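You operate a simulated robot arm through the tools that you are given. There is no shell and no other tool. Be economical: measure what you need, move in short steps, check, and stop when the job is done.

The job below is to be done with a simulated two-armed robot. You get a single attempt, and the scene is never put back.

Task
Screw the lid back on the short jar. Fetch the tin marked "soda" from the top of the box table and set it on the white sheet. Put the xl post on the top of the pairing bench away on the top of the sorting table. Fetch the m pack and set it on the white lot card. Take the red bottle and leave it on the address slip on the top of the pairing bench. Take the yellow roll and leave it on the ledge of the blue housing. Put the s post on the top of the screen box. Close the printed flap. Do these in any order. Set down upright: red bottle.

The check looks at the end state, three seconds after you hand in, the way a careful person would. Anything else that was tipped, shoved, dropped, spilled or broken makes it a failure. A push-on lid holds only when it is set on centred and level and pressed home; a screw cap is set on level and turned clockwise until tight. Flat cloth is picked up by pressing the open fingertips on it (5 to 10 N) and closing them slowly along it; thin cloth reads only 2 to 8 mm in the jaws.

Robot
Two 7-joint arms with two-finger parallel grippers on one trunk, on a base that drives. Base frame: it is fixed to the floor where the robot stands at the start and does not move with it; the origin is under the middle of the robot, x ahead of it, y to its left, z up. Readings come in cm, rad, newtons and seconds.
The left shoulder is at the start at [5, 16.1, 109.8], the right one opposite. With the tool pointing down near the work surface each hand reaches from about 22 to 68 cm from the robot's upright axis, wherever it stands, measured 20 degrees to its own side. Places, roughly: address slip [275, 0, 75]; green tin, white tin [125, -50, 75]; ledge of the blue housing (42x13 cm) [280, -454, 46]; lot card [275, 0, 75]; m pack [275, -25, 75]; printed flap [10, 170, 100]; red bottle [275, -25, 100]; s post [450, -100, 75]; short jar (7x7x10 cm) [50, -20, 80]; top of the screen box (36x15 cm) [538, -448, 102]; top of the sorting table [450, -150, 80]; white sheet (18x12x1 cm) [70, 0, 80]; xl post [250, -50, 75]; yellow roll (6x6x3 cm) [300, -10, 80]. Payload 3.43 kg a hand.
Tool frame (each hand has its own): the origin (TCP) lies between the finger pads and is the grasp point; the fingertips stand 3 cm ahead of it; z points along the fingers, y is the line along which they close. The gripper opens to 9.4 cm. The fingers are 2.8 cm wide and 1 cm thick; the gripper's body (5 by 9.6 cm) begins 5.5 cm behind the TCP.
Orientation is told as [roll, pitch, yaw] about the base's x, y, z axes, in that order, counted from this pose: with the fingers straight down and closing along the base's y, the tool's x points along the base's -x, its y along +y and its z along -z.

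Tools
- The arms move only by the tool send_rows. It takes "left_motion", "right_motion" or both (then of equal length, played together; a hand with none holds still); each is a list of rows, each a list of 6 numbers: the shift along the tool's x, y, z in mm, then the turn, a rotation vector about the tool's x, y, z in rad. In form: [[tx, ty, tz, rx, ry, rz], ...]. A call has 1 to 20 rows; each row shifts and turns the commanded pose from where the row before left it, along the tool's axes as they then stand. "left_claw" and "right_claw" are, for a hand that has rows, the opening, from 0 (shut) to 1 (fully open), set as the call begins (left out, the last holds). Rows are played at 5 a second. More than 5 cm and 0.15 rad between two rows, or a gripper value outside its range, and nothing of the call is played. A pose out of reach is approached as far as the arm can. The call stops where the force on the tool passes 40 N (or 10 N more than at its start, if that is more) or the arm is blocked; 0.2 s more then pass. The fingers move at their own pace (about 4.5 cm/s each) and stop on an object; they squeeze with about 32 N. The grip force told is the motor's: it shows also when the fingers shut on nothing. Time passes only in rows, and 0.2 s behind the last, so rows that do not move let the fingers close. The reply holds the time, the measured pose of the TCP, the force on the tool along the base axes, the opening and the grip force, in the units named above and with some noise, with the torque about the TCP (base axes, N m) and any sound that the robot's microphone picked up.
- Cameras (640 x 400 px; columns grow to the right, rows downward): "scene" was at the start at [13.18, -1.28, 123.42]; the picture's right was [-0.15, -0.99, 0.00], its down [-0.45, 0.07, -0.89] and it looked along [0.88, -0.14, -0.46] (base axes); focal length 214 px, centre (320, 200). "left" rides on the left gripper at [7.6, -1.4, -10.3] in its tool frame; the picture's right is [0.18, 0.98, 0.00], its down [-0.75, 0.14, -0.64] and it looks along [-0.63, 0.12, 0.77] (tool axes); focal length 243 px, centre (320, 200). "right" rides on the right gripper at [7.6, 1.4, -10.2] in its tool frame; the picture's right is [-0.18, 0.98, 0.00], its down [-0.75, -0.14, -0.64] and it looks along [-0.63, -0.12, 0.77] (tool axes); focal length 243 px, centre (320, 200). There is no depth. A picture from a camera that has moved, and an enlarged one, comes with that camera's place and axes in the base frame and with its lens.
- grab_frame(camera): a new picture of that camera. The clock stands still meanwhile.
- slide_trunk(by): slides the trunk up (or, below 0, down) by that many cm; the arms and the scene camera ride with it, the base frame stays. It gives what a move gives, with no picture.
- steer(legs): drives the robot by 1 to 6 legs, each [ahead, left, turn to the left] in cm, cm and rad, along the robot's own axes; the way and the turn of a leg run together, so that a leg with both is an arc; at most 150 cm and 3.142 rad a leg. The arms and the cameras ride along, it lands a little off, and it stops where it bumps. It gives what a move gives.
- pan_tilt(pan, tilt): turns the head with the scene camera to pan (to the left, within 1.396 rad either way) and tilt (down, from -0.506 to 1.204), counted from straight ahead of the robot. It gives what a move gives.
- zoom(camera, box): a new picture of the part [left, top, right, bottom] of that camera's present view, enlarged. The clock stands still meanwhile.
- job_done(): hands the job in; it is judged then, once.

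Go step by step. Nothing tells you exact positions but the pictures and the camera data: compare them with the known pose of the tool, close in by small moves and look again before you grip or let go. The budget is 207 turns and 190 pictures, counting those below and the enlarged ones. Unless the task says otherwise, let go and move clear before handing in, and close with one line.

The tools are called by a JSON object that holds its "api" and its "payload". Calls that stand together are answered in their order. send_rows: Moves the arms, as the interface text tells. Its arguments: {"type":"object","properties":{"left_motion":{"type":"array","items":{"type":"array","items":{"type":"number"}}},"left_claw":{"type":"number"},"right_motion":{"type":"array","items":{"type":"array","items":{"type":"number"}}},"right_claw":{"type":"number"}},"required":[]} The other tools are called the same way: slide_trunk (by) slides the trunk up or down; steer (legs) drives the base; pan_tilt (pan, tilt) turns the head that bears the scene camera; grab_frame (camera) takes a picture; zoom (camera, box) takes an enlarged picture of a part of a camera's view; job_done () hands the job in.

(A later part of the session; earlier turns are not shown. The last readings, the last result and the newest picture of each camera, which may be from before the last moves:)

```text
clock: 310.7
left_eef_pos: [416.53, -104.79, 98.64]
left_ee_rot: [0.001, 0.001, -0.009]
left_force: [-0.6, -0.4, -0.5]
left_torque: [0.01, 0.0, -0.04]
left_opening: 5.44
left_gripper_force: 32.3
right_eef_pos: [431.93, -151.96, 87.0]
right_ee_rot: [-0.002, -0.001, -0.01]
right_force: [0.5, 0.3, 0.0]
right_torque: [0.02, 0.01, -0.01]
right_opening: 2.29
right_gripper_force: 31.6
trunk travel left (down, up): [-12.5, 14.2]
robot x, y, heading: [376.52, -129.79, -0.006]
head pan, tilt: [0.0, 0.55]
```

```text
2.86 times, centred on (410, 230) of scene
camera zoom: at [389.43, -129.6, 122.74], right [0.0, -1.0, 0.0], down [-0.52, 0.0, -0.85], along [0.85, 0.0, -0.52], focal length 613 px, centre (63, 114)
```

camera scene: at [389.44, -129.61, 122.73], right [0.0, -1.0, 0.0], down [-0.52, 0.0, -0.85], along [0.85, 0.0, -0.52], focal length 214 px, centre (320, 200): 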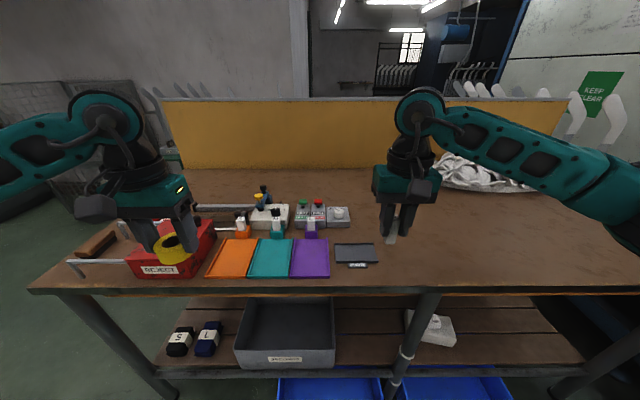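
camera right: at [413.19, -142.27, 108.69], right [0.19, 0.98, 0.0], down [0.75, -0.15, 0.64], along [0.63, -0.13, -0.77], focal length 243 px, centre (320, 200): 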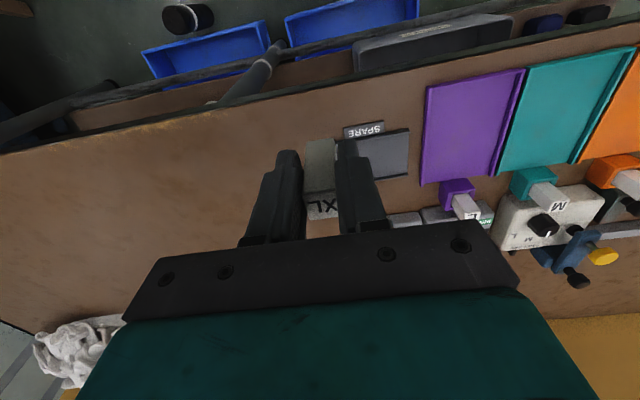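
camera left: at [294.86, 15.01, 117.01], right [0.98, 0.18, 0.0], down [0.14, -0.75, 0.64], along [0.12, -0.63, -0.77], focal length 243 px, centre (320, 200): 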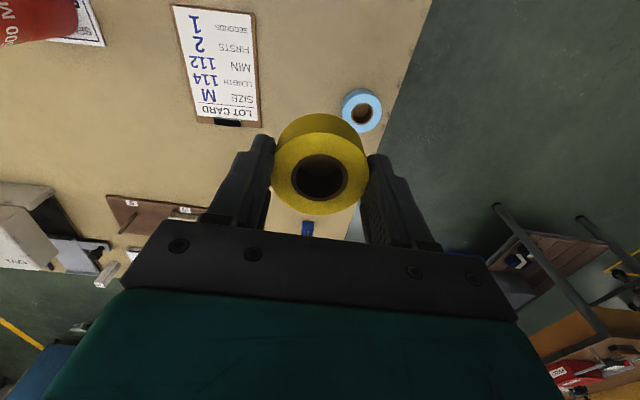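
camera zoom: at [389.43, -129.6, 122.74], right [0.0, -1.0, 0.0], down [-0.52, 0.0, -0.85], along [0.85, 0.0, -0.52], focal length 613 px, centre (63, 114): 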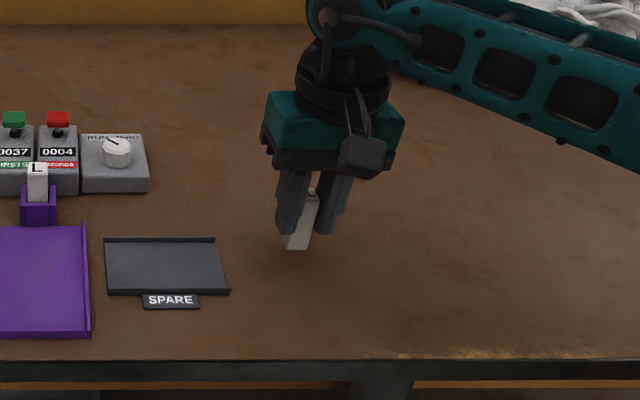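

{"api": "send_rows", "payload": {"right_motion": [[0, 0, 8, 0, 0, 0], [0, 0, 4, 0, 0, 0], [0, 0, 3, 0, 0, 0], [0, 0, 2, 0, 0, 0]]}}

```text
clock: 311.7
left_eef_pos: [416.48, -104.7, 98.79]
left_ee_rot: [0.0, 0.002, -0.009]
left_force: [0.0, 0.3, -0.5]
left_torque: [-0.01, -0.01, 0.0]
left_opening: 5.43
left_gripper_force: 32.1
right_eef_pos: [431.88, -152.0, 85.44]
right_ee_rot: [0.0, -0.003, -0.01]
right_force: [-0.5, -0.5, 5.5]
right_torque: [-0.07, -0.01, 0.0]
right_opening: 2.29
right_gripper_force: 32.4
trunk travel left (down, up): [-12.5, 14.2]
robot x, y, heading: [376.86, -129.8, -0.005]
head pan, tilt: [0.0, 0.55]
```

{"api": "send_rows", "payload": {"right_motion": [[0, 0, 0, 0, 0, 0], [0, 0, 0, 0, 0, 0], [0, 0, -30, 0, 0, 0], [0, 0, -45, 0, 0, 0], [0, 0, -45, 0, 0, 0], [0, 0, -40, 0, 0, 0], [20, 0, 0, 0, 0, 0]], "right_claw": 0.5}}

{"api": "steer", "payload": {"legs": [[0, 33, 0]]}}

{"api": "grab_frame", "payload": {"camera": "scene"}}

{"api": "grab_frame", "payload": {"camera": "right"}}

```text
clock: 313.3
left_eef_pos: [416.56, -104.7, 98.69]
left_ee_rot: [0.001, 0.0, -0.007]
left_force: [0.7, -0.4, 0.2]
left_torque: [0.04, 0.01, 0.04]
left_opening: 5.45
left_gripper_force: 32.3
right_eef_pos: [429.86, -151.77, 101.38]
right_ee_rot: [0.001, 0.0, -0.011]
right_force: [0.5, 0.6, 0.2]
right_torque: [-0.01, 0.0, 0.01]
right_opening: 4.7
right_gripper_force: 0.1
trunk travel left (down, up): [-12.5, 14.2]
robot x, y, heading: [376.42, -129.64, -0.008]
head pan, tilt: [0.0, 0.55]
```

```text
clock: 316.8
left_eef_pos: [416.9, -71.53, 98.77]
left_ee_rot: [0.0, -0.002, -0.011]
left_force: [-0.1, -0.2, -0.7]
left_torque: [0.03, 0.0, -0.02]
left_opening: 5.45
left_gripper_force: 32.0
right_eef_pos: [429.97, -118.55, 101.35]
right_ee_rot: [0.001, -0.001, -0.009]
right_force: [-0.8, 0.1, -0.3]
right_torque: [0.01, 0.01, 0.0]
right_opening: 4.7
right_gripper_force: 0.0
trunk travel left (down, up): [-12.5, 14.2]
robot x, y, heading: [376.58, -96.49, 0.002]
head pan, tilt: [0.0, 0.55]
```

```text
48 pictures are left
camera scene: at [389.59, -96.32, 122.74], right [-0.01, -1.0, 0.0], down [-0.52, 0.0, -0.85], along [0.85, -0.01, -0.52], focal length 214 px, centre (320, 200)
```

scene: 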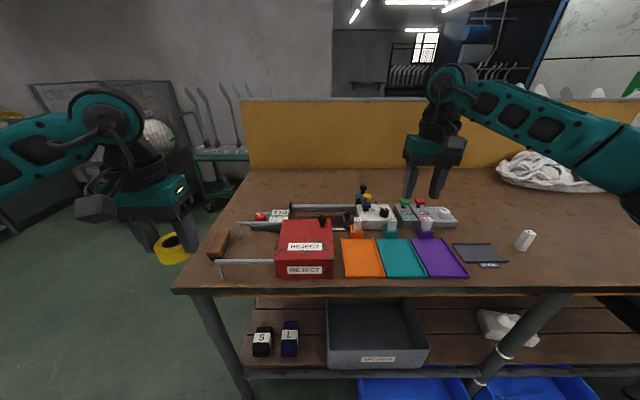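

```text
47 pictures are left
camera right: at [422.27, -117.07, 111.51], right [0.2, 0.98, 0.0], down [0.75, -0.15, 0.64], along [0.63, -0.13, -0.77], focal length 243 px, centre (320, 200)
```

right: 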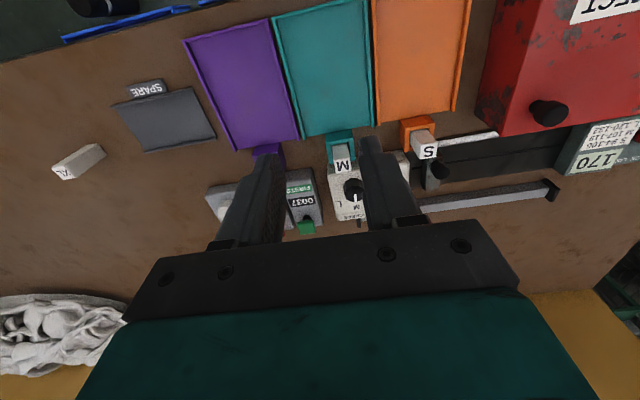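

XL post stands. The S post top is near (438,-107.3,86). Move above it and look.

{"api": "send_rows", "payload": {"right_motion": [[-24, 37, 0, 0, 0, 0], [-24, 37, 0, 0, 0, 0], [-24, 37, 0, 0, 0, 0], [0, 0, 45, 0, 0, 0]]}}

{"api": "zoom", "payload": {"camera": "right", "box": [180, 40, 460, 220]}}

{"api": "zoom", "payload": {"camera": "scene", "box": [300, 170, 420, 260]}}

```text
clock: 317.8
left_eef_pos: [416.93, -71.56, 98.76]
left_ee_rot: [-0.001, 0.002, -0.01]
left_force: [-0.2, 0.7, 0.4]
left_torque: [0.0, 0.01, 0.02]
left_opening: 5.44
left_gripper_force: 32.2
right_eef_pos: [437.46, -107.45, 96.66]
right_ee_rot: [-0.002, 0.001, -0.012]
right_force: [-0.6, 0.0, -0.1]
right_torque: [-0.03, -0.01, -0.02]
right_opening: 4.69
right_gripper_force: 0.1
trunk travel left (down, up): [-12.5, 14.2]
robot x, y, heading: [376.59, -96.39, -0.011]
head pan, tilt: [0.0, 0.55]
```

```text
2.22 times, centred on (320, 130) of right
camera zoom: at [429.73, -105.99, 106.85], right [0.2, 0.98, 0.0], down [0.75, -0.15, 0.64], along [0.63, -0.13, -0.77], focal length 539 px, centre (320, 356)
```

zoom: 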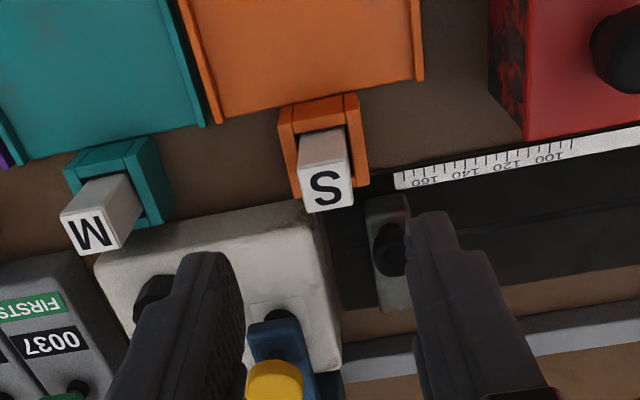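

```text
4.44 times, centred on (360, 215) of scene
camera zoom: at [389.62, -96.37, 122.74], right [-0.01, -1.0, 0.0], down [-0.52, 0.0, -0.85], along [0.85, -0.01, -0.52], focal length 953 px, centre (142, 133)
```

zoom: 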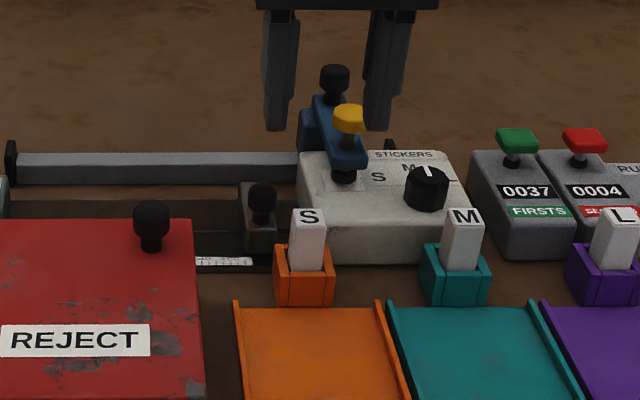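

S post top is at (438,-107.5,87). Come straight down and grip its upper 3 cm.

{"api": "send_rows", "payload": {"right_motion": [[0, 0, 40, 0, 0, 0], [0, 0, 40, 0, 0, 0], [0, 0, 14, 0, 0, 0]]}}

{"api": "zoom", "payload": {"camera": "right", "box": [180, 40, 460, 220]}}

{"api": "zoom", "payload": {"camera": "scene", "box": [300, 170, 420, 260]}}

```text
clock: 318.6
left_eef_pos: [416.84, -71.49, 98.61]
left_ee_rot: [-0.001, 0.001, -0.011]
left_force: [0.8, 0.7, -1.0]
left_torque: [0.01, 0.02, -0.01]
left_opening: 5.44
left_gripper_force: 32.1
right_eef_pos: [437.33, -107.52, 87.38]
right_ee_rot: [-0.001, -0.001, -0.012]
right_force: [0.1, 0.7, -0.1]
right_torque: [0.01, -0.02, 0.01]
right_opening: 4.68
right_gripper_force: 0.0
trunk travel left (down, up): [-12.5, 14.2]
robot x, y, heading: [376.9, -96.66, -0.01]
head pan, tilt: [0.0, 0.55]
```

```text
2.22 times, centred on (320, 130) of right
camera zoom: at [429.66, -105.95, 97.54], right [0.2, 0.98, 0.0], down [0.75, -0.15, 0.64], along [0.63, -0.13, -0.77], focal length 539 px, centre (320, 356)
```

zoom: 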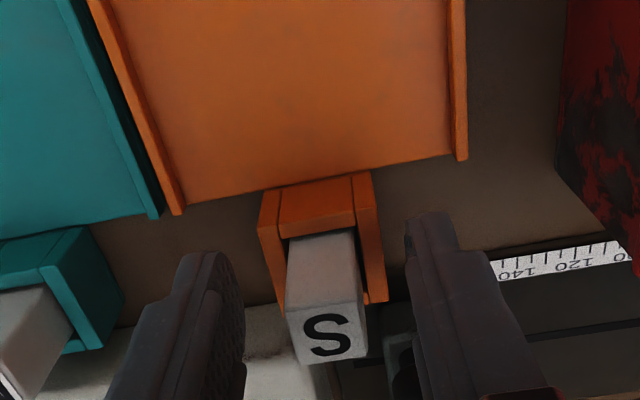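

```text
4.44 times, centred on (360, 215) of scene
camera zoom: at [389.59, -96.33, 122.74], right [-0.01, -1.0, 0.0], down [-0.52, 0.0, -0.85], along [0.85, 0.0, -0.52], focal length 953 px, centre (142, 133)
```

zoom: 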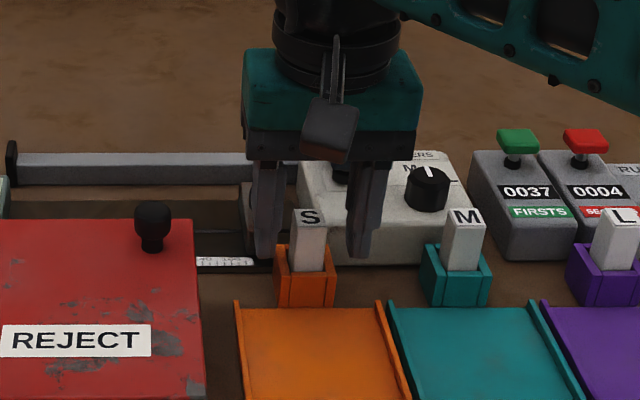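

{"api": "send_rows", "payload": {"right_motion": [[-3, 0, 2, 0, 0, 0], [0, 0, 0, 0, 0, 0], [0, 0, 0, 0, 0, 0], [0, 0, 0, 0, 0, 0], [0, 0, 0, 0, 0, 0]], "right_claw": 0}}

{"api": "send_rows", "payload": {"right_motion": [[0, 0, -15, 0, 0, 0], [0, 0, -20, 0, 0, 0], [0, 0, -30, 0, 0, 0], [0, 0, -35, 0, 0, 0], [0, 0, -35, 0, 0, 0]]}}

{"api": "grab_frame", "payload": {"camera": "right"}}

```text
clock: 319.8
left_eef_pos: [416.9, -71.39, 98.75]
left_ee_rot: [0.001, 0.0, -0.01]
left_force: [-0.5, 1.1, -0.7]
left_torque: [-0.02, 0.0, 0.01]
left_opening: 5.38
left_gripper_force: 31.3
right_eef_pos: [437.63, -107.47, 87.13]
right_ee_rot: [0.0, 0.001, -0.011]
right_force: [0.0, 0.1, -0.1]
right_torque: [0.02, 0.02, 0.0]
right_opening: 1.87
right_gripper_force: 31.9
trunk travel left (down, up): [-12.5, 14.2]
robot x, y, heading: [376.42, -96.18, -0.004]
head pan, tilt: [0.0, 0.55]
```

```text
clock: 321.0
left_eef_pos: [416.81, -71.46, 98.7]
left_ee_rot: [-0.001, 0.0, -0.01]
left_force: [0.2, -0.4, 0.1]
left_torque: [0.04, -0.01, -0.01]
left_opening: 5.44
left_gripper_force: 32.0
right_eef_pos: [437.7, -107.5, 100.67]
right_ee_rot: [0.001, -0.001, -0.011]
right_force: [-0.3, 0.1, -0.6]
right_torque: [-0.02, 0.01, 0.03]
right_opening: 1.88
right_gripper_force: 32.0
trunk travel left (down, up): [-12.5, 14.2]
robot x, y, heading: [376.59, -96.41, -0.005]
head pan, tilt: [0.0, 0.55]
```

```text
42 pictures are left
camera right: at [429.99, -106.06, 110.91], right [0.19, 0.98, 0.0], down [0.75, -0.15, 0.64], along [0.63, -0.13, -0.77], focal length 243 px, centre (320, 200)
```

right: 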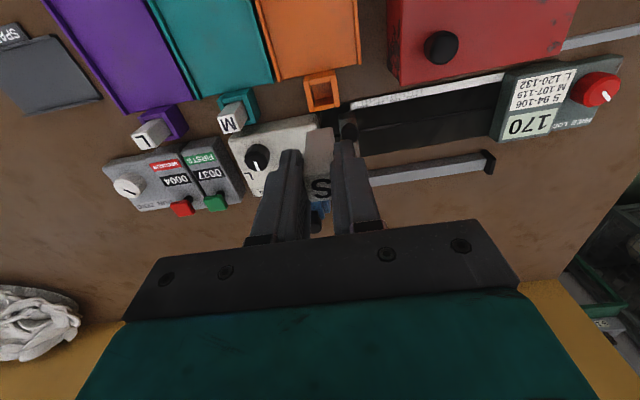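

S post held. Back off and turn towards -y to look for the way to the screen box and blue housing.

{"api": "steer", "payload": {"legs": [[-26, 0, 0], [0, 0, -1.565]]}}

{"api": "pan_tilt", "payload": {"pan": 0, "tilt": 0.3}}

{"api": "grab_frame", "payload": {"camera": "scene"}}

```text
clock: 326.7
left_eef_pos: [376.28, -136.4, 98.72]
left_ee_rot: [-0.001, 0.001, -1.577]
left_force: [0.9, 0.7, -0.5]
left_torque: [-0.01, 0.0, 0.03]
left_opening: 5.45
left_gripper_force: 31.5
right_eef_pos: [340.32, -157.51, 100.6]
right_ee_rot: [0.0, 0.001, -1.576]
right_force: [0.2, -0.1, 0.2]
right_torque: [0.01, -0.02, -0.01]
right_opening: 1.86
right_gripper_force: 32.5
trunk travel left (down, up): [-12.5, 14.2]
robot x, y, heading: [350.97, -96.27, -1.571]
head pan, tilt: [0.0, 0.55]
```

```text
clock: 327.4
left_eef_pos: [376.24, -136.47, 98.78]
left_ee_rot: [0.0, 0.003, -1.576]
left_force: [-0.7, -0.5, -1.0]
left_torque: [-0.01, 0.02, -0.02]
left_opening: 5.46
left_gripper_force: 32.5
right_eef_pos: [340.14, -157.62, 100.56]
right_ee_rot: [0.0, -0.001, -1.576]
right_force: [-1.0, -0.1, 0.6]
right_torque: [0.04, 0.01, 0.0]
right_opening: 1.87
right_gripper_force: 31.7
trunk travel left (down, up): [-12.5, 14.2]
robot x, y, heading: [351.21, -96.28, -1.568]
head pan, tilt: [0.0, 0.3]
```

```text
41 pictures are left
camera scene: at [351.21, -109.42, 125.03], right [-1.0, 0.0, 0.0], down [0.0, 0.3, -0.96], along [0.0, -0.96, -0.3], focal length 214 px, centre (320, 200)
```

scene: 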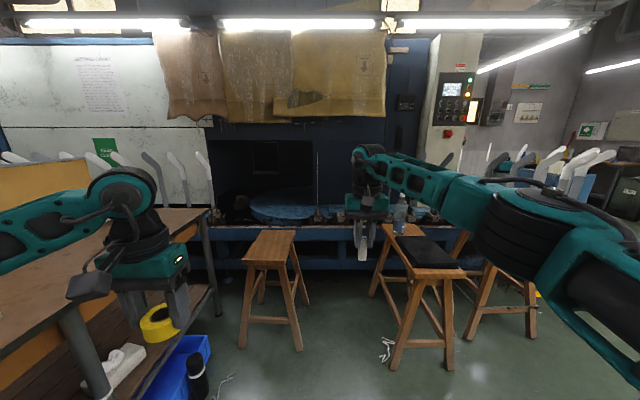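

{"api": "zoom", "payload": {"camera": "scene", "box": [180, 100, 420, 270]}}

{"api": "pan_tilt", "payload": {"pan": -0.9, "tilt": 0.25}}

{"api": "grab_frame", "payload": {"camera": "scene"}}

```text
2.35 times, centred on (300, 185) of scene
camera zoom: at [351.21, -109.42, 125.03], right [-1.0, 0.0, 0.0], down [0.0, 0.3, -0.96], along [0.0, -0.96, -0.3], focal length 505 px, centre (367, 235)
```

zoom: 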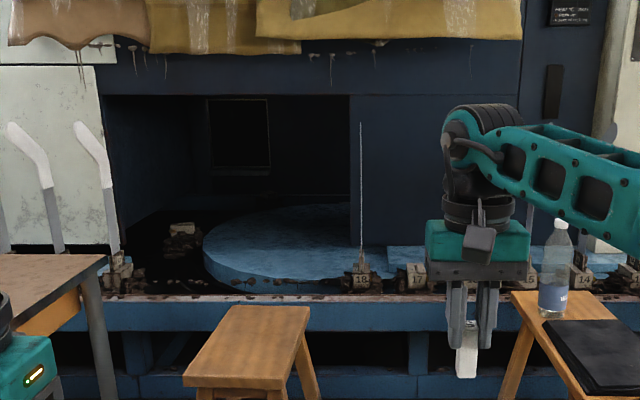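

```text
clock: 328.6
left_eef_pos: [376.23, -136.45, 98.79]
left_ee_rot: [0.0, 0.003, -1.575]
left_force: [0.4, -0.2, -0.2]
left_torque: [0.04, 0.0, 0.01]
left_opening: 5.43
left_gripper_force: 31.7
right_eef_pos: [340.19, -157.58, 100.61]
right_ee_rot: [-0.001, 0.002, -1.577]
right_force: [-0.4, 0.9, -0.1]
right_torque: [0.01, 0.0, 0.02]
right_opening: 1.87
right_gripper_force: 31.1
trunk travel left (down, up): [-12.5, 14.2]
robot x, y, heading: [351.07, -96.35, -1.567]
head pan, tilt: [-0.901, 0.25]
```

```text
39 pictures are left
camera scene: at [343.89, -105.89, 125.51], right [-0.62, 0.78, 0.0], down [0.19, 0.15, -0.97], along [-0.76, -0.6, -0.25], focal length 214 px, centre (320, 200)
```

scene: 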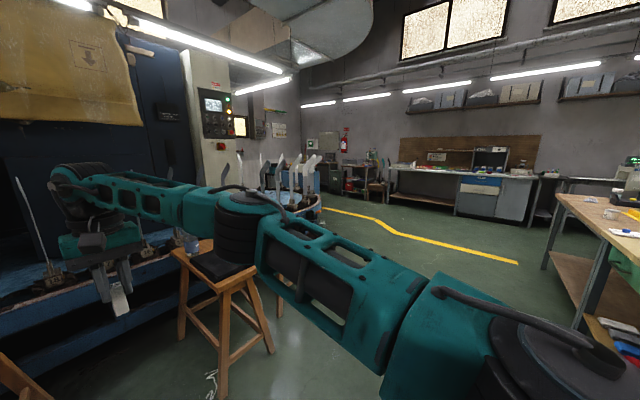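

The large machine blocks straight ahead; the open aisle runs by the yellow floor line at x≈50. Strafe there and look along -y.

{"api": "steer", "payload": {"legs": [[0, -145, 0], [0, -140, 0]]}}

{"api": "pan_tilt", "payload": {"pan": 0, "tilt": 0.3}}

{"api": "grab_frame", "payload": {"camera": "scene"}}

```text
clock: 353.7
left_eef_pos: [89.36, -133.22, 98.75]
left_ee_rot: [0.0, 0.002, -1.577]
left_force: [0.6, -0.4, 0.4]
left_torque: [0.01, -0.01, 0.03]
left_opening: 5.44
left_gripper_force: 32.1
right_eef_pos: [53.29, -154.17, 100.63]
right_ee_rot: [-0.002, -0.001, -1.578]
right_force: [0.6, 0.1, -0.2]
right_torque: [0.03, 0.01, -0.02]
right_opening: 1.87
right_gripper_force: 31.7
trunk travel left (down, up): [-12.5, 14.2]
robot x, y, heading: [64.58, -92.87, -1.573]
head pan, tilt: [-0.901, 0.25]
```

```text
clock: 354.9
left_eef_pos: [89.39, -133.22, 98.81]
left_ee_rot: [0.001, 0.001, -1.578]
left_force: [0.0, -0.3, -1.0]
left_torque: [0.01, -0.02, 0.02]
left_opening: 5.44
left_gripper_force: 32.2
right_eef_pos: [53.33, -154.15, 100.59]
right_ee_rot: [0.0, -0.001, -1.579]
right_force: [0.1, 0.1, -0.1]
right_torque: [-0.05, 0.02, 0.0]
right_opening: 1.86
right_gripper_force: 31.8
trunk travel left (down, up): [-12.5, 14.2]
robot x, y, heading: [64.27, -92.75, -1.579]
head pan, tilt: [0.0, 0.3]
```

```text
38 pictures are left
camera scene: at [64.38, -106.1, 125.04], right [-1.0, 0.0, 0.0], down [0.0, 0.3, -0.96], along [0.0, -0.96, -0.3], focal length 214 px, centre (320, 200)
```

scene: 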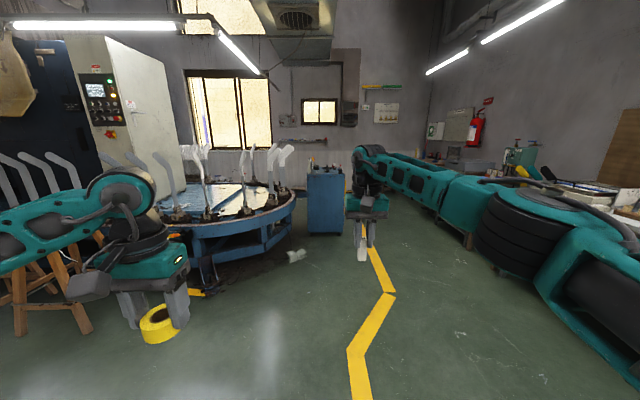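

Open aisle on the right of the round blue machine. I'll drive down it to see behind the machine.

{"api": "steer", "payload": {"legs": [[0, -74, 0], [150, 0, 0], [110, 0, 0]]}}

{"api": "pan_tilt", "payload": {"pan": 0.9, "tilt": 0.25}}

{"api": "grab_frame", "payload": {"camera": "scene"}}

```text
clock: 374.2
left_eef_pos: [16.94, -393.53, 98.7]
left_ee_rot: [0.0, 0.001, -1.562]
left_force: [-0.4, 0.1, -0.9]
left_torque: [-0.01, -0.01, -0.01]
left_opening: 5.39
left_gripper_force: 32.2
right_eef_pos: [-18.65, -415.15, 100.61]
right_ee_rot: [-0.001, -0.002, -1.563]
right_force: [0.3, 0.5, -0.5]
right_torque: [-0.01, 0.04, 0.0]
right_opening: 1.88
right_gripper_force: 32.0
trunk travel left (down, up): [-12.5, 14.2]
robot x, y, heading: [-8.97, -353.76, -1.558]
head pan, tilt: [0.0, 0.3]
```

```text
clock: 375.4
left_eef_pos: [16.98, -393.53, 98.73]
left_ee_rot: [0.001, 0.001, -1.563]
left_force: [0.6, 0.4, -0.8]
left_torque: [0.04, 0.01, -0.01]
left_opening: 5.42
left_gripper_force: 32.5
right_eef_pos: [-18.74, -415.19, 100.54]
right_ee_rot: [0.0, 0.001, -1.562]
right_force: [0.2, 0.1, -0.2]
right_torque: [-0.02, -0.03, 0.03]
right_opening: 1.88
right_gripper_force: 32.0
trunk travel left (down, up): [-12.5, 14.2]
robot x, y, heading: [-9.04, -353.66, -1.556]
head pan, tilt: [0.901, 0.25]
```

```text
37 pictures are left
camera scene: at [-1.14, -363.36, 125.51], right [-0.61, -0.79, 0.0], down [-0.2, 0.15, -0.97], along [0.77, -0.59, -0.25], focal length 214 px, centre (320, 200)
```

scene: 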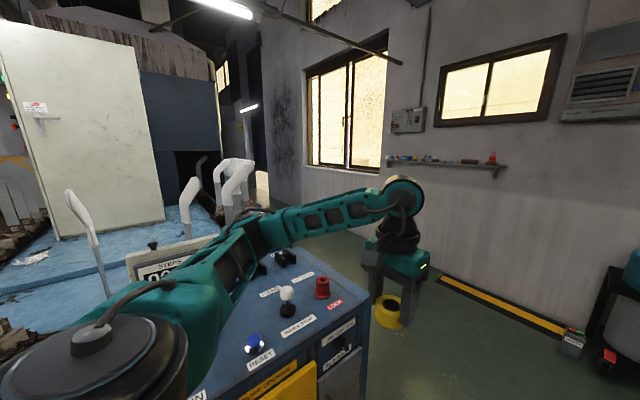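

The aisle continues behind the machine along the window wall. Drive past the control cabinet and turn to face +x.

{"api": "steer", "payload": {"legs": [[118, 0, 0], [0, 0, 1.56]]}}

{"api": "pan_tilt", "payload": {"pan": 0, "tilt": 0.35}}

{"api": "grab_frame", "payload": {"camera": "scene"}}

```text
clock: 385.3
left_eef_pos: [33.45, -448.26, 98.68]
left_ee_rot: [0.0, 0.002, -0.018]
left_force: [-0.2, -0.2, -0.6]
left_torque: [-0.02, 0.0, -0.04]
left_opening: 5.45
left_gripper_force: 31.8
right_eef_pos: [54.08, -484.49, 100.58]
right_ee_rot: [0.0, 0.0, -0.019]
right_force: [-0.1, -0.1, -0.6]
right_torque: [0.0, 0.0, 0.02]
right_opening: 1.89
right_gripper_force: 31.9
trunk travel left (down, up): [-12.5, 14.2]
robot x, y, heading: [-7.17, -472.89, -0.016]
head pan, tilt: [0.901, 0.25]
```

```text
clock: 386.5
left_eef_pos: [33.45, -448.32, 98.71]
left_ee_rot: [-0.001, 0.001, -0.017]
left_force: [0.1, -0.2, -0.2]
left_torque: [-0.01, 0.02, 0.0]
left_opening: 5.41
left_gripper_force: 32.0
right_eef_pos: [54.12, -484.61, 100.74]
right_ee_rot: [0.0, -0.001, -0.019]
right_force: [0.2, 0.1, -0.1]
right_torque: [-0.04, 0.0, 0.0]
right_opening: 1.87
right_gripper_force: 32.2
trunk travel left (down, up): [-12.5, 14.2]
robot x, y, heading: [-6.78, -473.08, -0.012]
head pan, tilt: [0.0, 0.351]
```

```text
36 pictures are left
camera scene: at [6.31, -472.99, 124.57], right [-0.01, -1.0, 0.0], down [-0.34, 0.0, -0.94], along [0.94, -0.01, -0.34], focal length 214 px, centre (320, 200)
```

scene: 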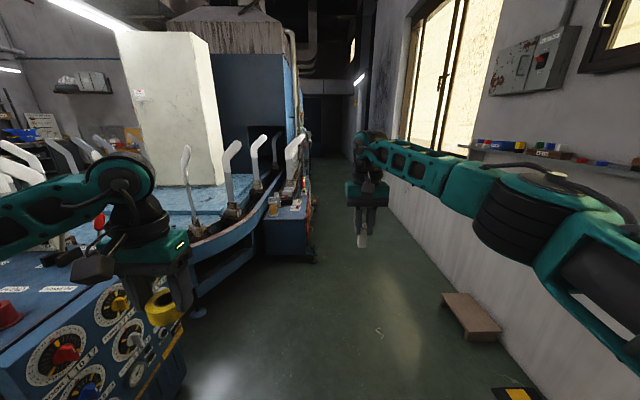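

{"api": "zoom", "payload": {"camera": "scene", "box": [220, 110, 380, 270]}}

```text
2.50 times, centred on (300, 190) of scene
camera zoom: at [6.31, -472.99, 124.57], right [-0.01, -1.0, 0.0], down [-0.34, 0.0, -0.94], along [0.94, -0.01, -0.34], focal length 536 px, centre (370, 225)
```

zoom: 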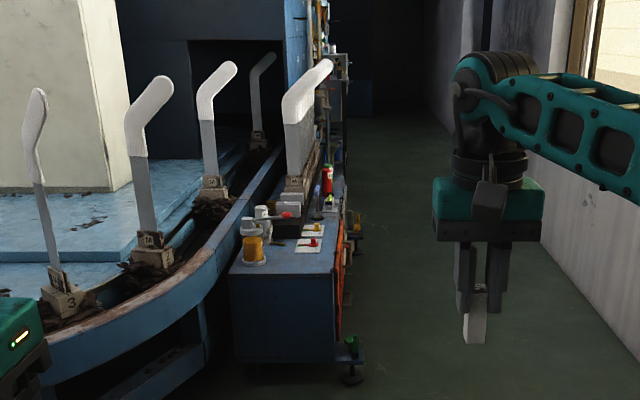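

The aisle is clear on the right. Strafe to its middle and drive up to the blue housing at x≈280, then face the machine.

{"api": "steer", "payload": {"legs": [[0, -44, 0.012], [150, 0, 0], [80, 0, 0]]}}

{"api": "pan_tilt", "payload": {"pan": 0.7, "tilt": 0.5}}

{"api": "grab_frame", "payload": {"camera": "scene"}}

```text
clock: 388.5
left_eef_pos: [33.11, -460.64, 98.69]
left_ee_rot: [0.0, 0.002, -0.014]
left_force: [0.0, -1.1, -0.9]
left_torque: [-0.05, 0.01, 0.01]
left_opening: 5.4
left_gripper_force: 31.4
right_eef_pos: [53.95, -496.92, 100.64]
right_ee_rot: [-0.002, 0.001, -0.016]
right_force: [0.1, -0.1, 0.6]
right_torque: [0.01, -0.01, -0.02]
right_opening: 1.85
right_gripper_force: 32.4
trunk travel left (down, up): [-12.5, 14.2]
robot x, y, heading: [-7.26, -485.51, -0.01]
head pan, tilt: [0.0, 0.351]
stopped in leg 1: the robot was blocked; the commanded pose is now the measured one
```

```text
clock: 389.6
left_eef_pos: [33.18, -460.61, 98.68]
left_ee_rot: [0.0, 0.002, -0.014]
left_force: [-0.1, -0.1, -0.6]
left_torque: [-0.04, 0.02, 0.01]
left_opening: 5.38
left_gripper_force: 31.5
right_eef_pos: [53.99, -496.85, 100.6]
right_ee_rot: [0.0, 0.001, -0.015]
right_force: [0.5, 0.3, 0.0]
right_torque: [-0.01, -0.01, 0.0]
right_opening: 1.89
right_gripper_force: 32.7
trunk travel left (down, up): [-12.5, 14.2]
robot x, y, heading: [-7.25, -485.71, -0.009]
head pan, tilt: [0.7, 0.499]
```

```text
34 pictures are left
camera scene: at [3.87, -479.61, 123.2], right [0.64, -0.77, 0.0], down [-0.37, -0.3, -0.88], along [0.68, 0.56, -0.48], focal length 214 px, centre (320, 200)
```

scene: 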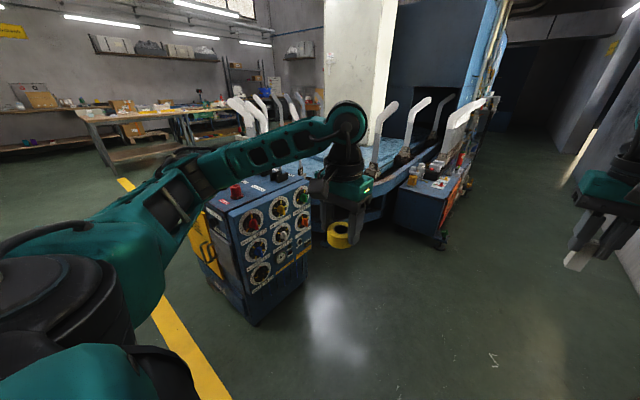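

Blocked on the right by a trolley near the start of the aisle. Go ahead first, then strafe.

{"api": "steer", "payload": {"legs": [[62, 0, 0.009], [0, -33, 0], [150, 0, 0], [68, 0, 0]]}}

{"api": "pan_tilt", "payload": {"pan": 0.8, "tilt": 0.6}}

{"api": "grab_frame", "payload": {"camera": "scene"}}

```text
clock: 406.5
left_eef_pos: [313.11, -495.38, 98.75]
left_ee_rot: [0.0, 0.002, -0.01]
left_force: [-0.2, 0.6, -0.2]
left_torque: [0.02, 0.04, 0.0]
left_opening: 5.38
left_gripper_force: 32.1
right_eef_pos: [333.92, -531.4, 100.66]
right_ee_rot: [0.0, 0.001, -0.009]
right_force: [0.4, 0.3, -0.3]
right_torque: [0.03, 0.03, -0.03]
right_opening: 1.87
right_gripper_force: 32.3
trunk travel left (down, up): [-12.5, 14.2]
robot x, y, heading: [272.89, -520.27, -0.004]
head pan, tilt: [0.7, 0.499]
```

```text
clock: 407.1
left_eef_pos: [313.03, -495.39, 98.71]
left_ee_rot: [-0.001, 0.002, -0.009]
left_force: [-0.2, -0.3, -1.2]
left_torque: [0.02, -0.03, -0.04]
left_opening: 5.36
left_gripper_force: 31.8
right_eef_pos: [333.85, -531.47, 100.62]
right_ee_rot: [0.001, -0.001, -0.009]
right_force: [-0.3, -0.1, 0.0]
right_torque: [0.01, 0.01, 0.02]
right_opening: 1.9
right_gripper_force: 32.1
trunk travel left (down, up): [-12.5, 14.2]
robot x, y, heading: [272.77, -520.5, -0.002]
head pan, tilt: [0.799, 0.6]
```

```text
33 pictures are left
camera scene: at [283.02, -513.98, 122.29], right [0.71, -0.7, 0.0], down [-0.4, -0.4, -0.83], along [0.58, 0.59, -0.56], focal length 214 px, centre (320, 200)
```

scene: 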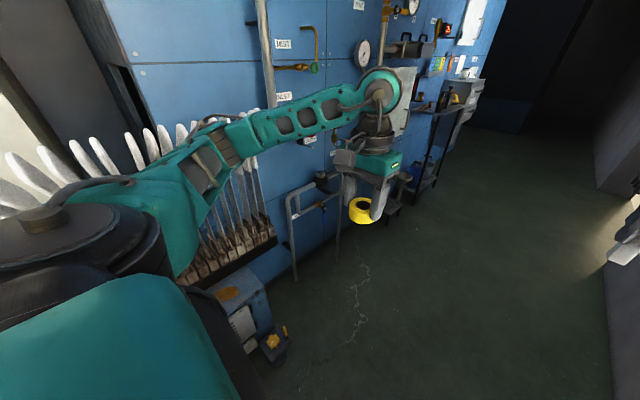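

Retract the right hand, then turn to face the blue housing.

{"api": "send_rows", "payload": {"right_motion": [[45, -10, 0, 0, 0, 0], [45, -10, 0, 0, 0, 0], [45, -10, -10, 0, 0, 0], [45, -10, -20, 0, 0, 0], [45, -10, -20, 0, 0, 0]], "left_motion": [[25, 0, 0, 0, 0, 0], [0, 0, 0, 0, 0, 0], [0, 0, 0, 0, 0, 0], [0, 0, 0, 0, 0, 0], [0, 0, 0, 0, 0, 0]]}}

{"api": "steer", "payload": {"legs": [[0, -18, 0], [0, 0, 1.573]]}}

{"api": "pan_tilt", "payload": {"pan": 0, "tilt": 0.7}}

{"api": "grab_frame", "payload": {"camera": "scene"}}

```text
refused: row 4 steps farther than a row can; nothing moved
```

```text
clock: 413.3
left_eef_pos: [246.48, -499.04, 98.68]
left_ee_rot: [0.001, 0.0, 1.589]
left_force: [0.1, -0.3, -0.6]
left_torque: [0.0, -0.03, 0.0]
left_opening: 5.36
left_gripper_force: 32.1
right_eef_pos: [281.96, -477.19, 100.61]
right_ee_rot: [0.001, -0.001, 1.589]
right_force: [0.6, 0.0, -0.5]
right_torque: [0.01, 0.0, 0.04]
right_opening: 1.87
right_gripper_force: 31.7
trunk travel left (down, up): [-12.5, 14.2]
robot x, y, heading: [272.77, -538.74, 1.597]
head pan, tilt: [0.799, 0.6]
```

```text
clock: 414.4
left_eef_pos: [246.48, -499.13, 98.67]
left_ee_rot: [0.001, 0.004, 1.588]
left_force: [0.7, -0.2, -0.7]
left_torque: [0.01, 0.02, 0.01]
left_opening: 5.36
left_gripper_force: 32.1
right_eef_pos: [282.05, -477.18, 100.59]
right_ee_rot: [0.0, 0.001, 1.588]
right_force: [-0.5, 0.1, -0.4]
right_torque: [0.0, -0.04, 0.01]
right_opening: 1.87
right_gripper_force: 31.7
trunk travel left (down, up): [-12.5, 14.2]
robot x, y, heading: [272.46, -538.7, 1.591]
head pan, tilt: [0.0, 0.7]
```

```text
32 pictures are left
camera scene: at [272.46, -526.1, 121.43], right [1.0, 0.02, 0.0], down [0.01, -0.64, -0.76], along [-0.02, 0.76, -0.64], focal length 214 px, centre (320, 200)
```

scene: 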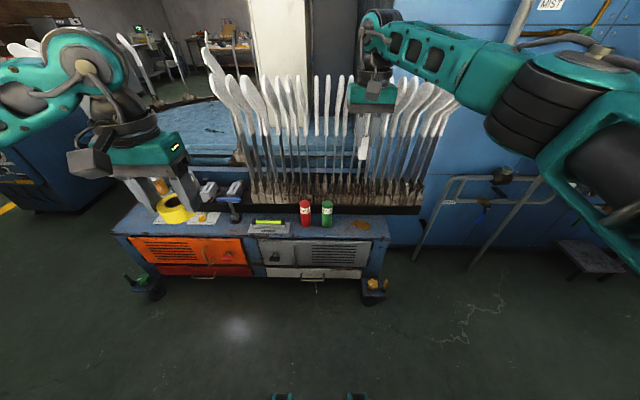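

{"api": "zoom", "payload": {"camera": "scene", "box": [230, 170, 430, 300]}}

```text
3.08 times, centred on (330, 235) of scene
camera zoom: at [272.46, -526.1, 121.43], right [1.0, 0.02, 0.0], down [0.01, -0.64, -0.76], along [-0.02, 0.76, -0.64], focal length 660 px, centre (289, 92)
```

zoom: 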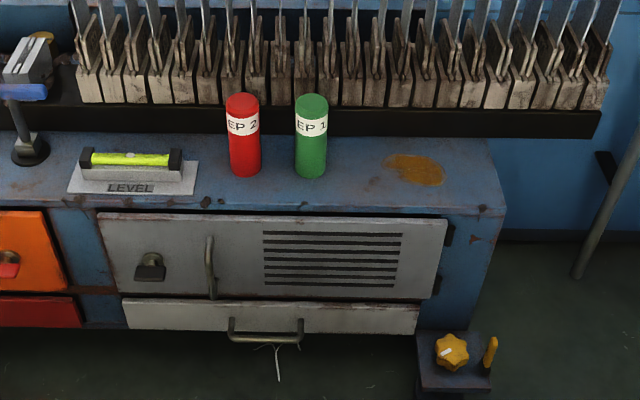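

The housing's ledge is the strip at z≈46, y −463…−448; it's free near x≈288 right of the green can. Retract the right hand, shift, advance, and lower the trunk.

{"api": "send_rows", "payload": {"right_motion": [[40, -10, 0, 0, 0, 0], [40, -10, 0, 0, 0, 0], [40, -10, 0, 0, 0, 0], [40, -10, 0, 0, 0, 0], [40, -10, 0, 0, 0, 0], [30, -10, 0, 0, 0, 0]]}}

{"api": "steer", "payload": {"legs": [[0, -29, -0.022], [29, 0, 0]]}}

{"api": "slide_trunk", "payload": {"by": -12}}

{"api": "grab_frame", "payload": {"camera": "left"}}

{"api": "grab_frame", "payload": {"camera": "scene"}}

```text
clock: 415.8
left_eef_pos: [246.62, -499.08, 98.75]
left_ee_rot: [0.0, 0.003, 1.59]
left_force: [-0.7, -0.1, -0.6]
left_torque: [-0.02, 0.02, -0.05]
left_opening: 5.37
left_gripper_force: 31.9
right_eef_pos: [288.49, -500.02, 100.63]
right_ee_rot: [0.001, 0.002, 1.588]
right_force: [-1.4, 0.3, -0.5]
right_torque: [0.01, -0.01, -0.02]
right_opening: 1.87
right_gripper_force: 32.2
trunk travel left (down, up): [-12.5, 14.2]
robot x, y, heading: [272.72, -538.51, 1.593]
head pan, tilt: [0.0, 0.7]
```

```text
clock: 420.5
left_eef_pos: [275.88, -469.09, 98.78]
left_ee_rot: [-0.002, 0.002, 1.571]
left_force: [-0.6, -0.8, 0.2]
left_torque: [0.0, -0.02, 0.01]
left_opening: 5.33
left_gripper_force: 32.3
right_eef_pos: [317.65, -470.83, 100.62]
right_ee_rot: [0.0, 0.0, 1.571]
right_force: [0.3, -0.5, 0.2]
right_torque: [-0.03, 0.03, 0.02]
right_opening: 1.88
right_gripper_force: 31.9
trunk travel left (down, up): [-12.5, 14.2]
robot x, y, heading: [301.6, -509.5, 1.571]
head pan, tilt: [0.0, 0.7]
```

```text
clock: 422.0
left_eef_pos: [276.0, -469.3, 86.75]
left_ee_rot: [-0.001, 0.003, 1.57]
left_force: [1.0, 0.0, 0.2]
left_torque: [-0.03, -0.02, 0.01]
left_opening: 5.34
left_gripper_force: 31.9
right_eef_pos: [317.76, -470.88, 88.73]
right_ee_rot: [-0.001, 0.001, 1.572]
right_force: [-0.7, -0.1, 0.6]
right_torque: [-0.02, -0.04, 0.01]
right_opening: 1.88
right_gripper_force: 31.5
trunk travel left (down, up): [-0.5, 26.2]
robot x, y, heading: [301.5, -509.65, 1.57]
head pan, tilt: [0.0, 0.7]
```

```text
30 pictures are left
camera left: at [277.42, -476.96, 96.98], right [-0.98, -0.18, 0.0], down [-0.14, 0.75, 0.64], along [-0.12, 0.63, -0.77], focal length 243 px, centre (320, 200)
```

left: 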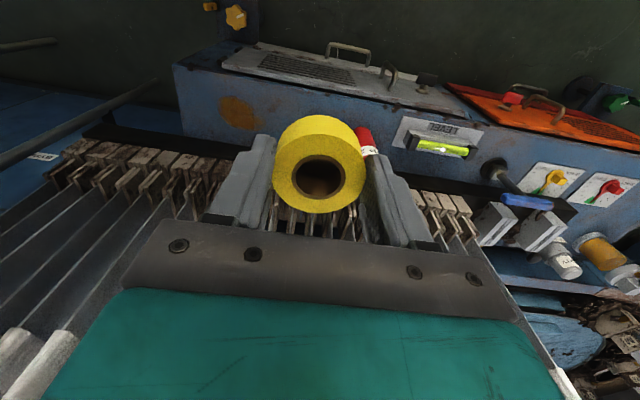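

```text
29 pictures are left
camera scene: at [301.37, -496.71, 109.43], right [1.0, 0.0, 0.0], down [0.0, -0.64, -0.77], along [0.0, 0.77, -0.64], focal length 214 px, centre (320, 200)
```

scene: 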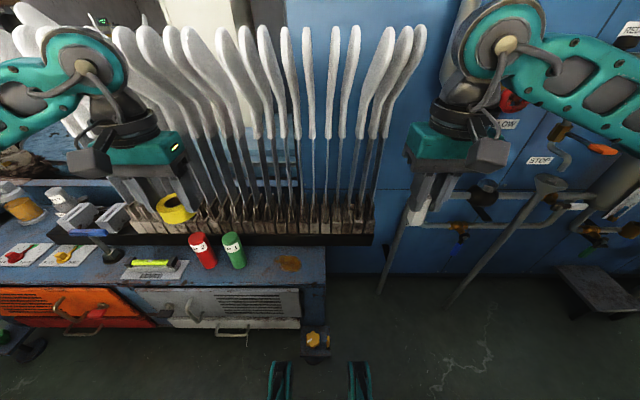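

Move the roll across, down, then in over the ledge.

{"api": "send_rows", "payload": {"left_motion": [[0, -40, 0, 0, 0, 0], [0, -40, 0, 0, 0, 0], [0, -40, 10, 0, 0, 0], [0, -25, 40, 0, 0, 0], [0, 0, 45, 0, 0, 0], [0, 0, 45, 0, 0, 0], [0, 0, 45, 0, 0, 0], [0, 0, 45, 0, 0, 0], [0, 0, 45, 0, 0, 0], [0, 0, 45, 0, 0, 0]]}}

{"api": "grab_frame", "payload": {"camera": "left"}}

{"api": "zoom", "payload": {"camera": "scene", "box": [180, 180, 380, 320]}}

```text
clock: 424.2
left_eef_pos: [290.43, -469.14, 54.54]
left_ee_rot: [0.001, 0.001, 1.572]
left_force: [-0.1, 0.4, -0.3]
left_torque: [0.0, 0.0, 0.01]
left_opening: 5.32
left_gripper_force: 31.7
right_eef_pos: [317.92, -470.9, 88.73]
right_ee_rot: [0.0, 0.0, 1.571]
right_force: [-0.1, -0.8, -1.1]
right_torque: [0.0, -0.01, 0.0]
right_opening: 1.88
right_gripper_force: 32.1
trunk travel left (down, up): [-0.5, 26.2]
robot x, y, heading: [301.25, -508.91, 1.581]
head pan, tilt: [0.0, 0.7]
```

```text
28 pictures are left
camera left: at [291.9, -476.78, 64.82], right [-0.98, -0.18, 0.0], down [-0.14, 0.75, 0.64], along [-0.12, 0.63, -0.77], focal length 243 px, centre (320, 200)
```

left: 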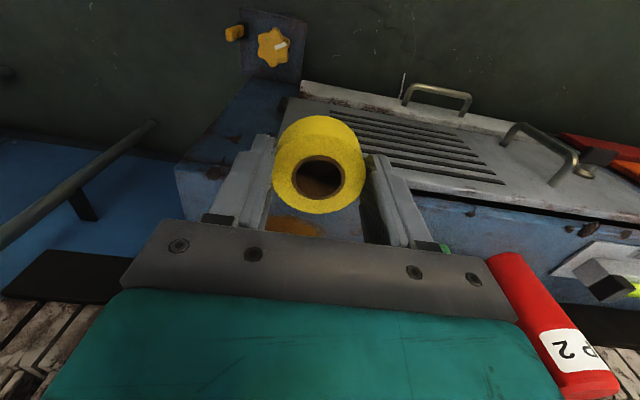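

```text
2.86 times, centred on (280, 250) of scene
camera zoom: at [301.37, -496.7, 109.43], right [1.0, 0.0, 0.0], down [0.0, -0.64, -0.76], along [0.0, 0.76, -0.64], focal length 613 px, centre (434, 57)
```

zoom: 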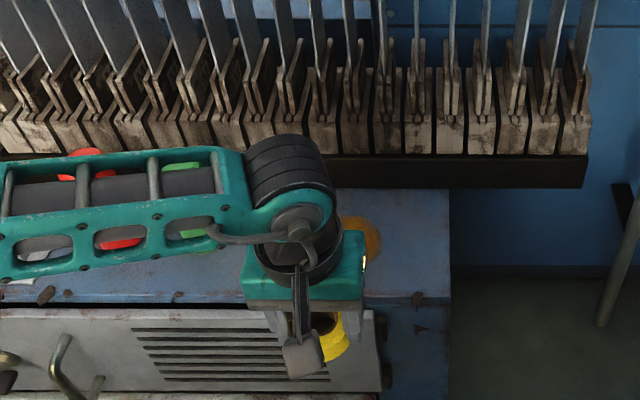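

{"api": "send_rows", "payload": {"left_motion": [[-40, 0, 0, 0, 0, 0], [-40, 0, 0, 0, 0, 0], [-32, 0, 0, 0, 0, 0], [0, 0, 25, 0, 0, 0], [0, 0, 10, 0, 0, 0]]}}

{"api": "grab_frame", "payload": {"camera": "left"}}

{"api": "zoom", "payload": {"camera": "scene", "box": [180, 180, 380, 320]}}

```text
clock: 425.4
left_eef_pos: [290.37, -458.0, 51.14]
left_ee_rot: [0.0, 0.001, 1.57]
left_force: [0.3, 0.7, -0.4]
left_torque: [-0.02, 0.0, 0.03]
left_opening: 5.34
left_gripper_force: 32.0
right_eef_pos: [317.77, -470.94, 88.69]
right_ee_rot: [-0.001, 0.001, 1.57]
right_force: [0.0, -0.3, 0.3]
right_torque: [-0.01, 0.02, 0.03]
right_opening: 1.85
right_gripper_force: 32.2
trunk travel left (down, up): [-0.5, 26.2]
robot x, y, heading: [301.49, -509.19, 1.576]
head pan, tilt: [0.0, 0.7]
```

```text
26 pictures are left
camera left: at [291.88, -465.79, 61.41], right [-0.98, -0.18, 0.0], down [-0.14, 0.75, 0.64], along [-0.12, 0.63, -0.77], focal length 243 px, centre (320, 200)
```

left: 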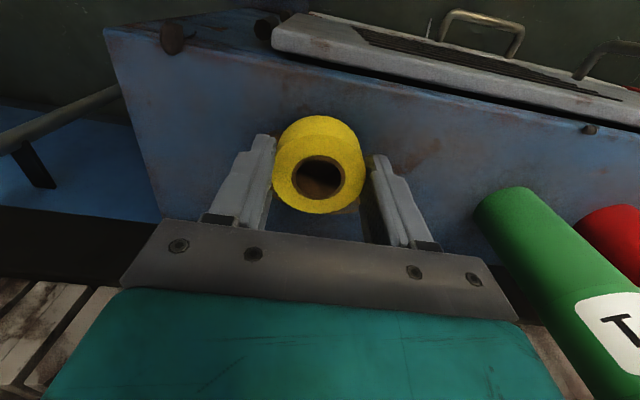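

```text
2.86 times, centred on (280, 250) of scene
camera zoom: at [301.37, -496.7, 109.43], right [1.0, 0.0, 0.0], down [0.0, -0.64, -0.76], along [0.0, 0.76, -0.64], focal length 613 px, centre (434, 57)
```

zoom: 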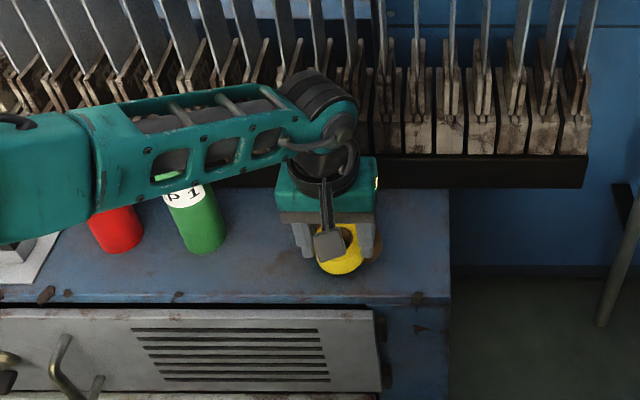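

{"api": "send_rows", "payload": {"left_motion": [[0, 0, 6, 0, 0, 0], [0, 0, 5, 0, 0, 0], [0, 0, 4, 0, 0, 0], [0, 0, 3, 0, 0, 0]]}}

```text
clock: 426.4
left_eef_pos: [290.29, -457.85, 49.78]
left_ee_rot: [0.0, -0.007, 1.572]
left_force: [-6.6, -4.0, 31.1]
left_torque: [0.08, 0.2, 0.06]
left_opening: 5.35
left_gripper_force: 31.7
right_eef_pos: [317.77, -471.05, 88.69]
right_ee_rot: [-0.001, -0.003, 1.572]
right_force: [0.3, -0.4, 0.3]
right_torque: [0.01, 0.05, 0.0]
right_opening: 1.85
right_gripper_force: 32.3
trunk travel left (down, up): [-0.5, 26.2]
robot x, y, heading: [301.38, -509.52, 1.574]
head pan, tilt: [0.0, 0.7]
```

Firm contact. Ease, open and rise straight up.

{"api": "send_rows", "payload": {"left_motion": [[0, 0, -3, 0, 0, 0], [0, 0, 0, 0, 0, 0]]}}

{"api": "send_rows", "payload": {"left_motion": [[0, 0, 0, 0, 0, 0], [0, 0, 0, 0, 0, 0], [0, 0, 0, 0, 0, 0], [0, 0, -30, 0, 0, 0], [0, 0, -40, 0, 0, 0], [0, 0, -45, 0, 0, 0], [20, 0, -45, 0, 0, 0], [30, 0, -40, 0, 0, 0], [30, 0, -40, 0, 0, 0], [40, 0, -20, 0, 0, 0]], "left_claw": 0.75}}

{"api": "zoom", "payload": {"camera": "scene", "box": [180, 180, 380, 320]}}

```text
clock: 427.0
left_eef_pos: [290.47, -457.92, 49.67]
left_ee_rot: [0.0, -0.005, 1.571]
left_force: [-2.4, 6.5, 16.2]
left_torque: [0.46, 0.05, 0.09]
left_opening: 5.33
left_gripper_force: 31.5
right_eef_pos: [317.82, -471.08, 88.62]
right_ee_rot: [0.001, -0.002, 1.57]
right_force: [0.1, -0.2, -1.2]
right_torque: [-0.03, 0.0, -0.01]
right_opening: 1.87
right_gripper_force: 32.5
trunk travel left (down, up): [-0.5, 26.2]
robot x, y, heading: [301.14, -509.45, 1.576]
head pan, tilt: [0.0, 0.7]
```

```text
clock: 429.2
left_eef_pos: [290.35, -469.99, 75.68]
left_ee_rot: [0.002, 0.003, 1.572]
left_force: [0.1, 0.3, 0.0]
left_torque: [0.0, -0.01, 0.01]
left_opening: 7.07
left_gripper_force: 0.0
right_eef_pos: [317.71, -470.98, 88.54]
right_ee_rot: [0.0, 0.001, 1.57]
right_force: [0.4, 0.2, -1.1]
right_torque: [-0.02, 0.04, 0.01]
right_opening: 1.87
right_gripper_force: 32.1
trunk travel left (down, up): [-0.5, 26.2]
robot x, y, heading: [301.17, -509.36, 1.574]
head pan, tilt: [0.0, 0.7]
```

```text
2.86 times, centred on (280, 250) of scene
camera zoom: at [301.37, -496.71, 109.43], right [1.0, 0.0, 0.0], down [0.0, -0.64, -0.77], along [0.0, 0.77, -0.64], focal length 613 px, centre (434, 57)
```

zoom: 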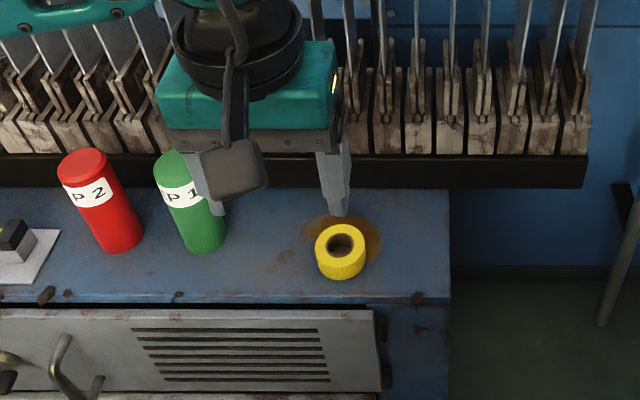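

Roll is on the ledge. Raise the trunk, back off and go along the aisle to the screen box at x≈538.

{"api": "slide_trunk", "payload": {"by": 22}}

{"api": "steer", "payload": {"legs": [[-28, 0, 0], [0, -130, 0]]}}

{"api": "pan_tilt", "payload": {"pan": -0.6, "tilt": 0.4}}

{"api": "grab_frame", "payload": {"camera": "scene"}}

```text
clock: 431.5
left_eef_pos: [290.35, -470.1, 97.64]
left_ee_rot: [0.0, 0.001, 1.572]
left_force: [0.0, 0.6, 0.0]
left_torque: [0.0, -0.01, -0.01]
left_opening: 7.05
left_gripper_force: 0.2
right_eef_pos: [317.88, -470.86, 110.54]
right_ee_rot: [0.0, -0.001, 1.57]
right_force: [0.2, -0.1, -0.8]
right_torque: [0.04, -0.01, -0.03]
right_opening: 1.85
right_gripper_force: 32.2
trunk travel left (down, up): [-22.5, 4.2]
robot x, y, heading: [301.48, -509.02, 1.575]
head pan, tilt: [0.0, 0.7]
```

```text
clock: 444.7
left_eef_pos: [420.04, -498.17, 97.61]
left_ee_rot: [-0.001, 0.001, 1.567]
left_force: [-0.4, -0.4, 0.6]
left_torque: [0.01, 0.01, 0.01]
left_opening: 7.04
left_gripper_force: 0.0
right_eef_pos: [447.45, -499.28, 110.68]
right_ee_rot: [0.0, -0.001, 1.567]
right_force: [0.6, -0.5, -0.6]
right_torque: [0.0, -0.03, -0.01]
right_opening: 1.88
right_gripper_force: 31.8
trunk travel left (down, up): [-22.5, 4.2]
robot x, y, heading: [430.58, -537.73, 1.574]
head pan, tilt: [0.0, 0.7]
```

```text
clock: 445.7
left_eef_pos: [420.0, -498.17, 97.62]
left_ee_rot: [0.002, 0.003, 1.568]
left_force: [0.0, -0.4, -0.1]
left_torque: [-0.02, 0.02, -0.01]
left_opening: 7.07
left_gripper_force: 0.0
right_eef_pos: [447.43, -499.14, 110.62]
right_ee_rot: [0.0, 0.0, 1.568]
right_force: [0.0, -0.5, -1.1]
right_torque: [0.0, 0.0, 0.01]
right_opening: 1.85
right_gripper_force: 32.1
trunk travel left (down, up): [-22.5, 4.2]
robot x, y, heading: [430.78, -537.48, 1.572]
head pan, tilt: [-0.6, 0.4]
```

```text
23 pictures are left
camera scene: at [436.13, -525.76, 134.11], right [0.83, -0.56, 0.0], down [-0.22, -0.32, -0.92], along [0.52, 0.76, -0.39], focal length 214 px, centre (320, 200)
```

scene: 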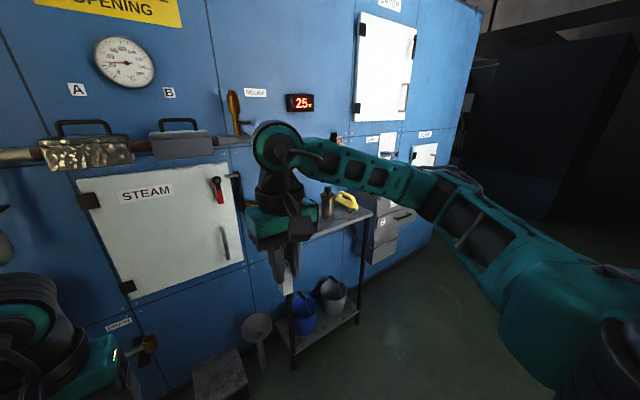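

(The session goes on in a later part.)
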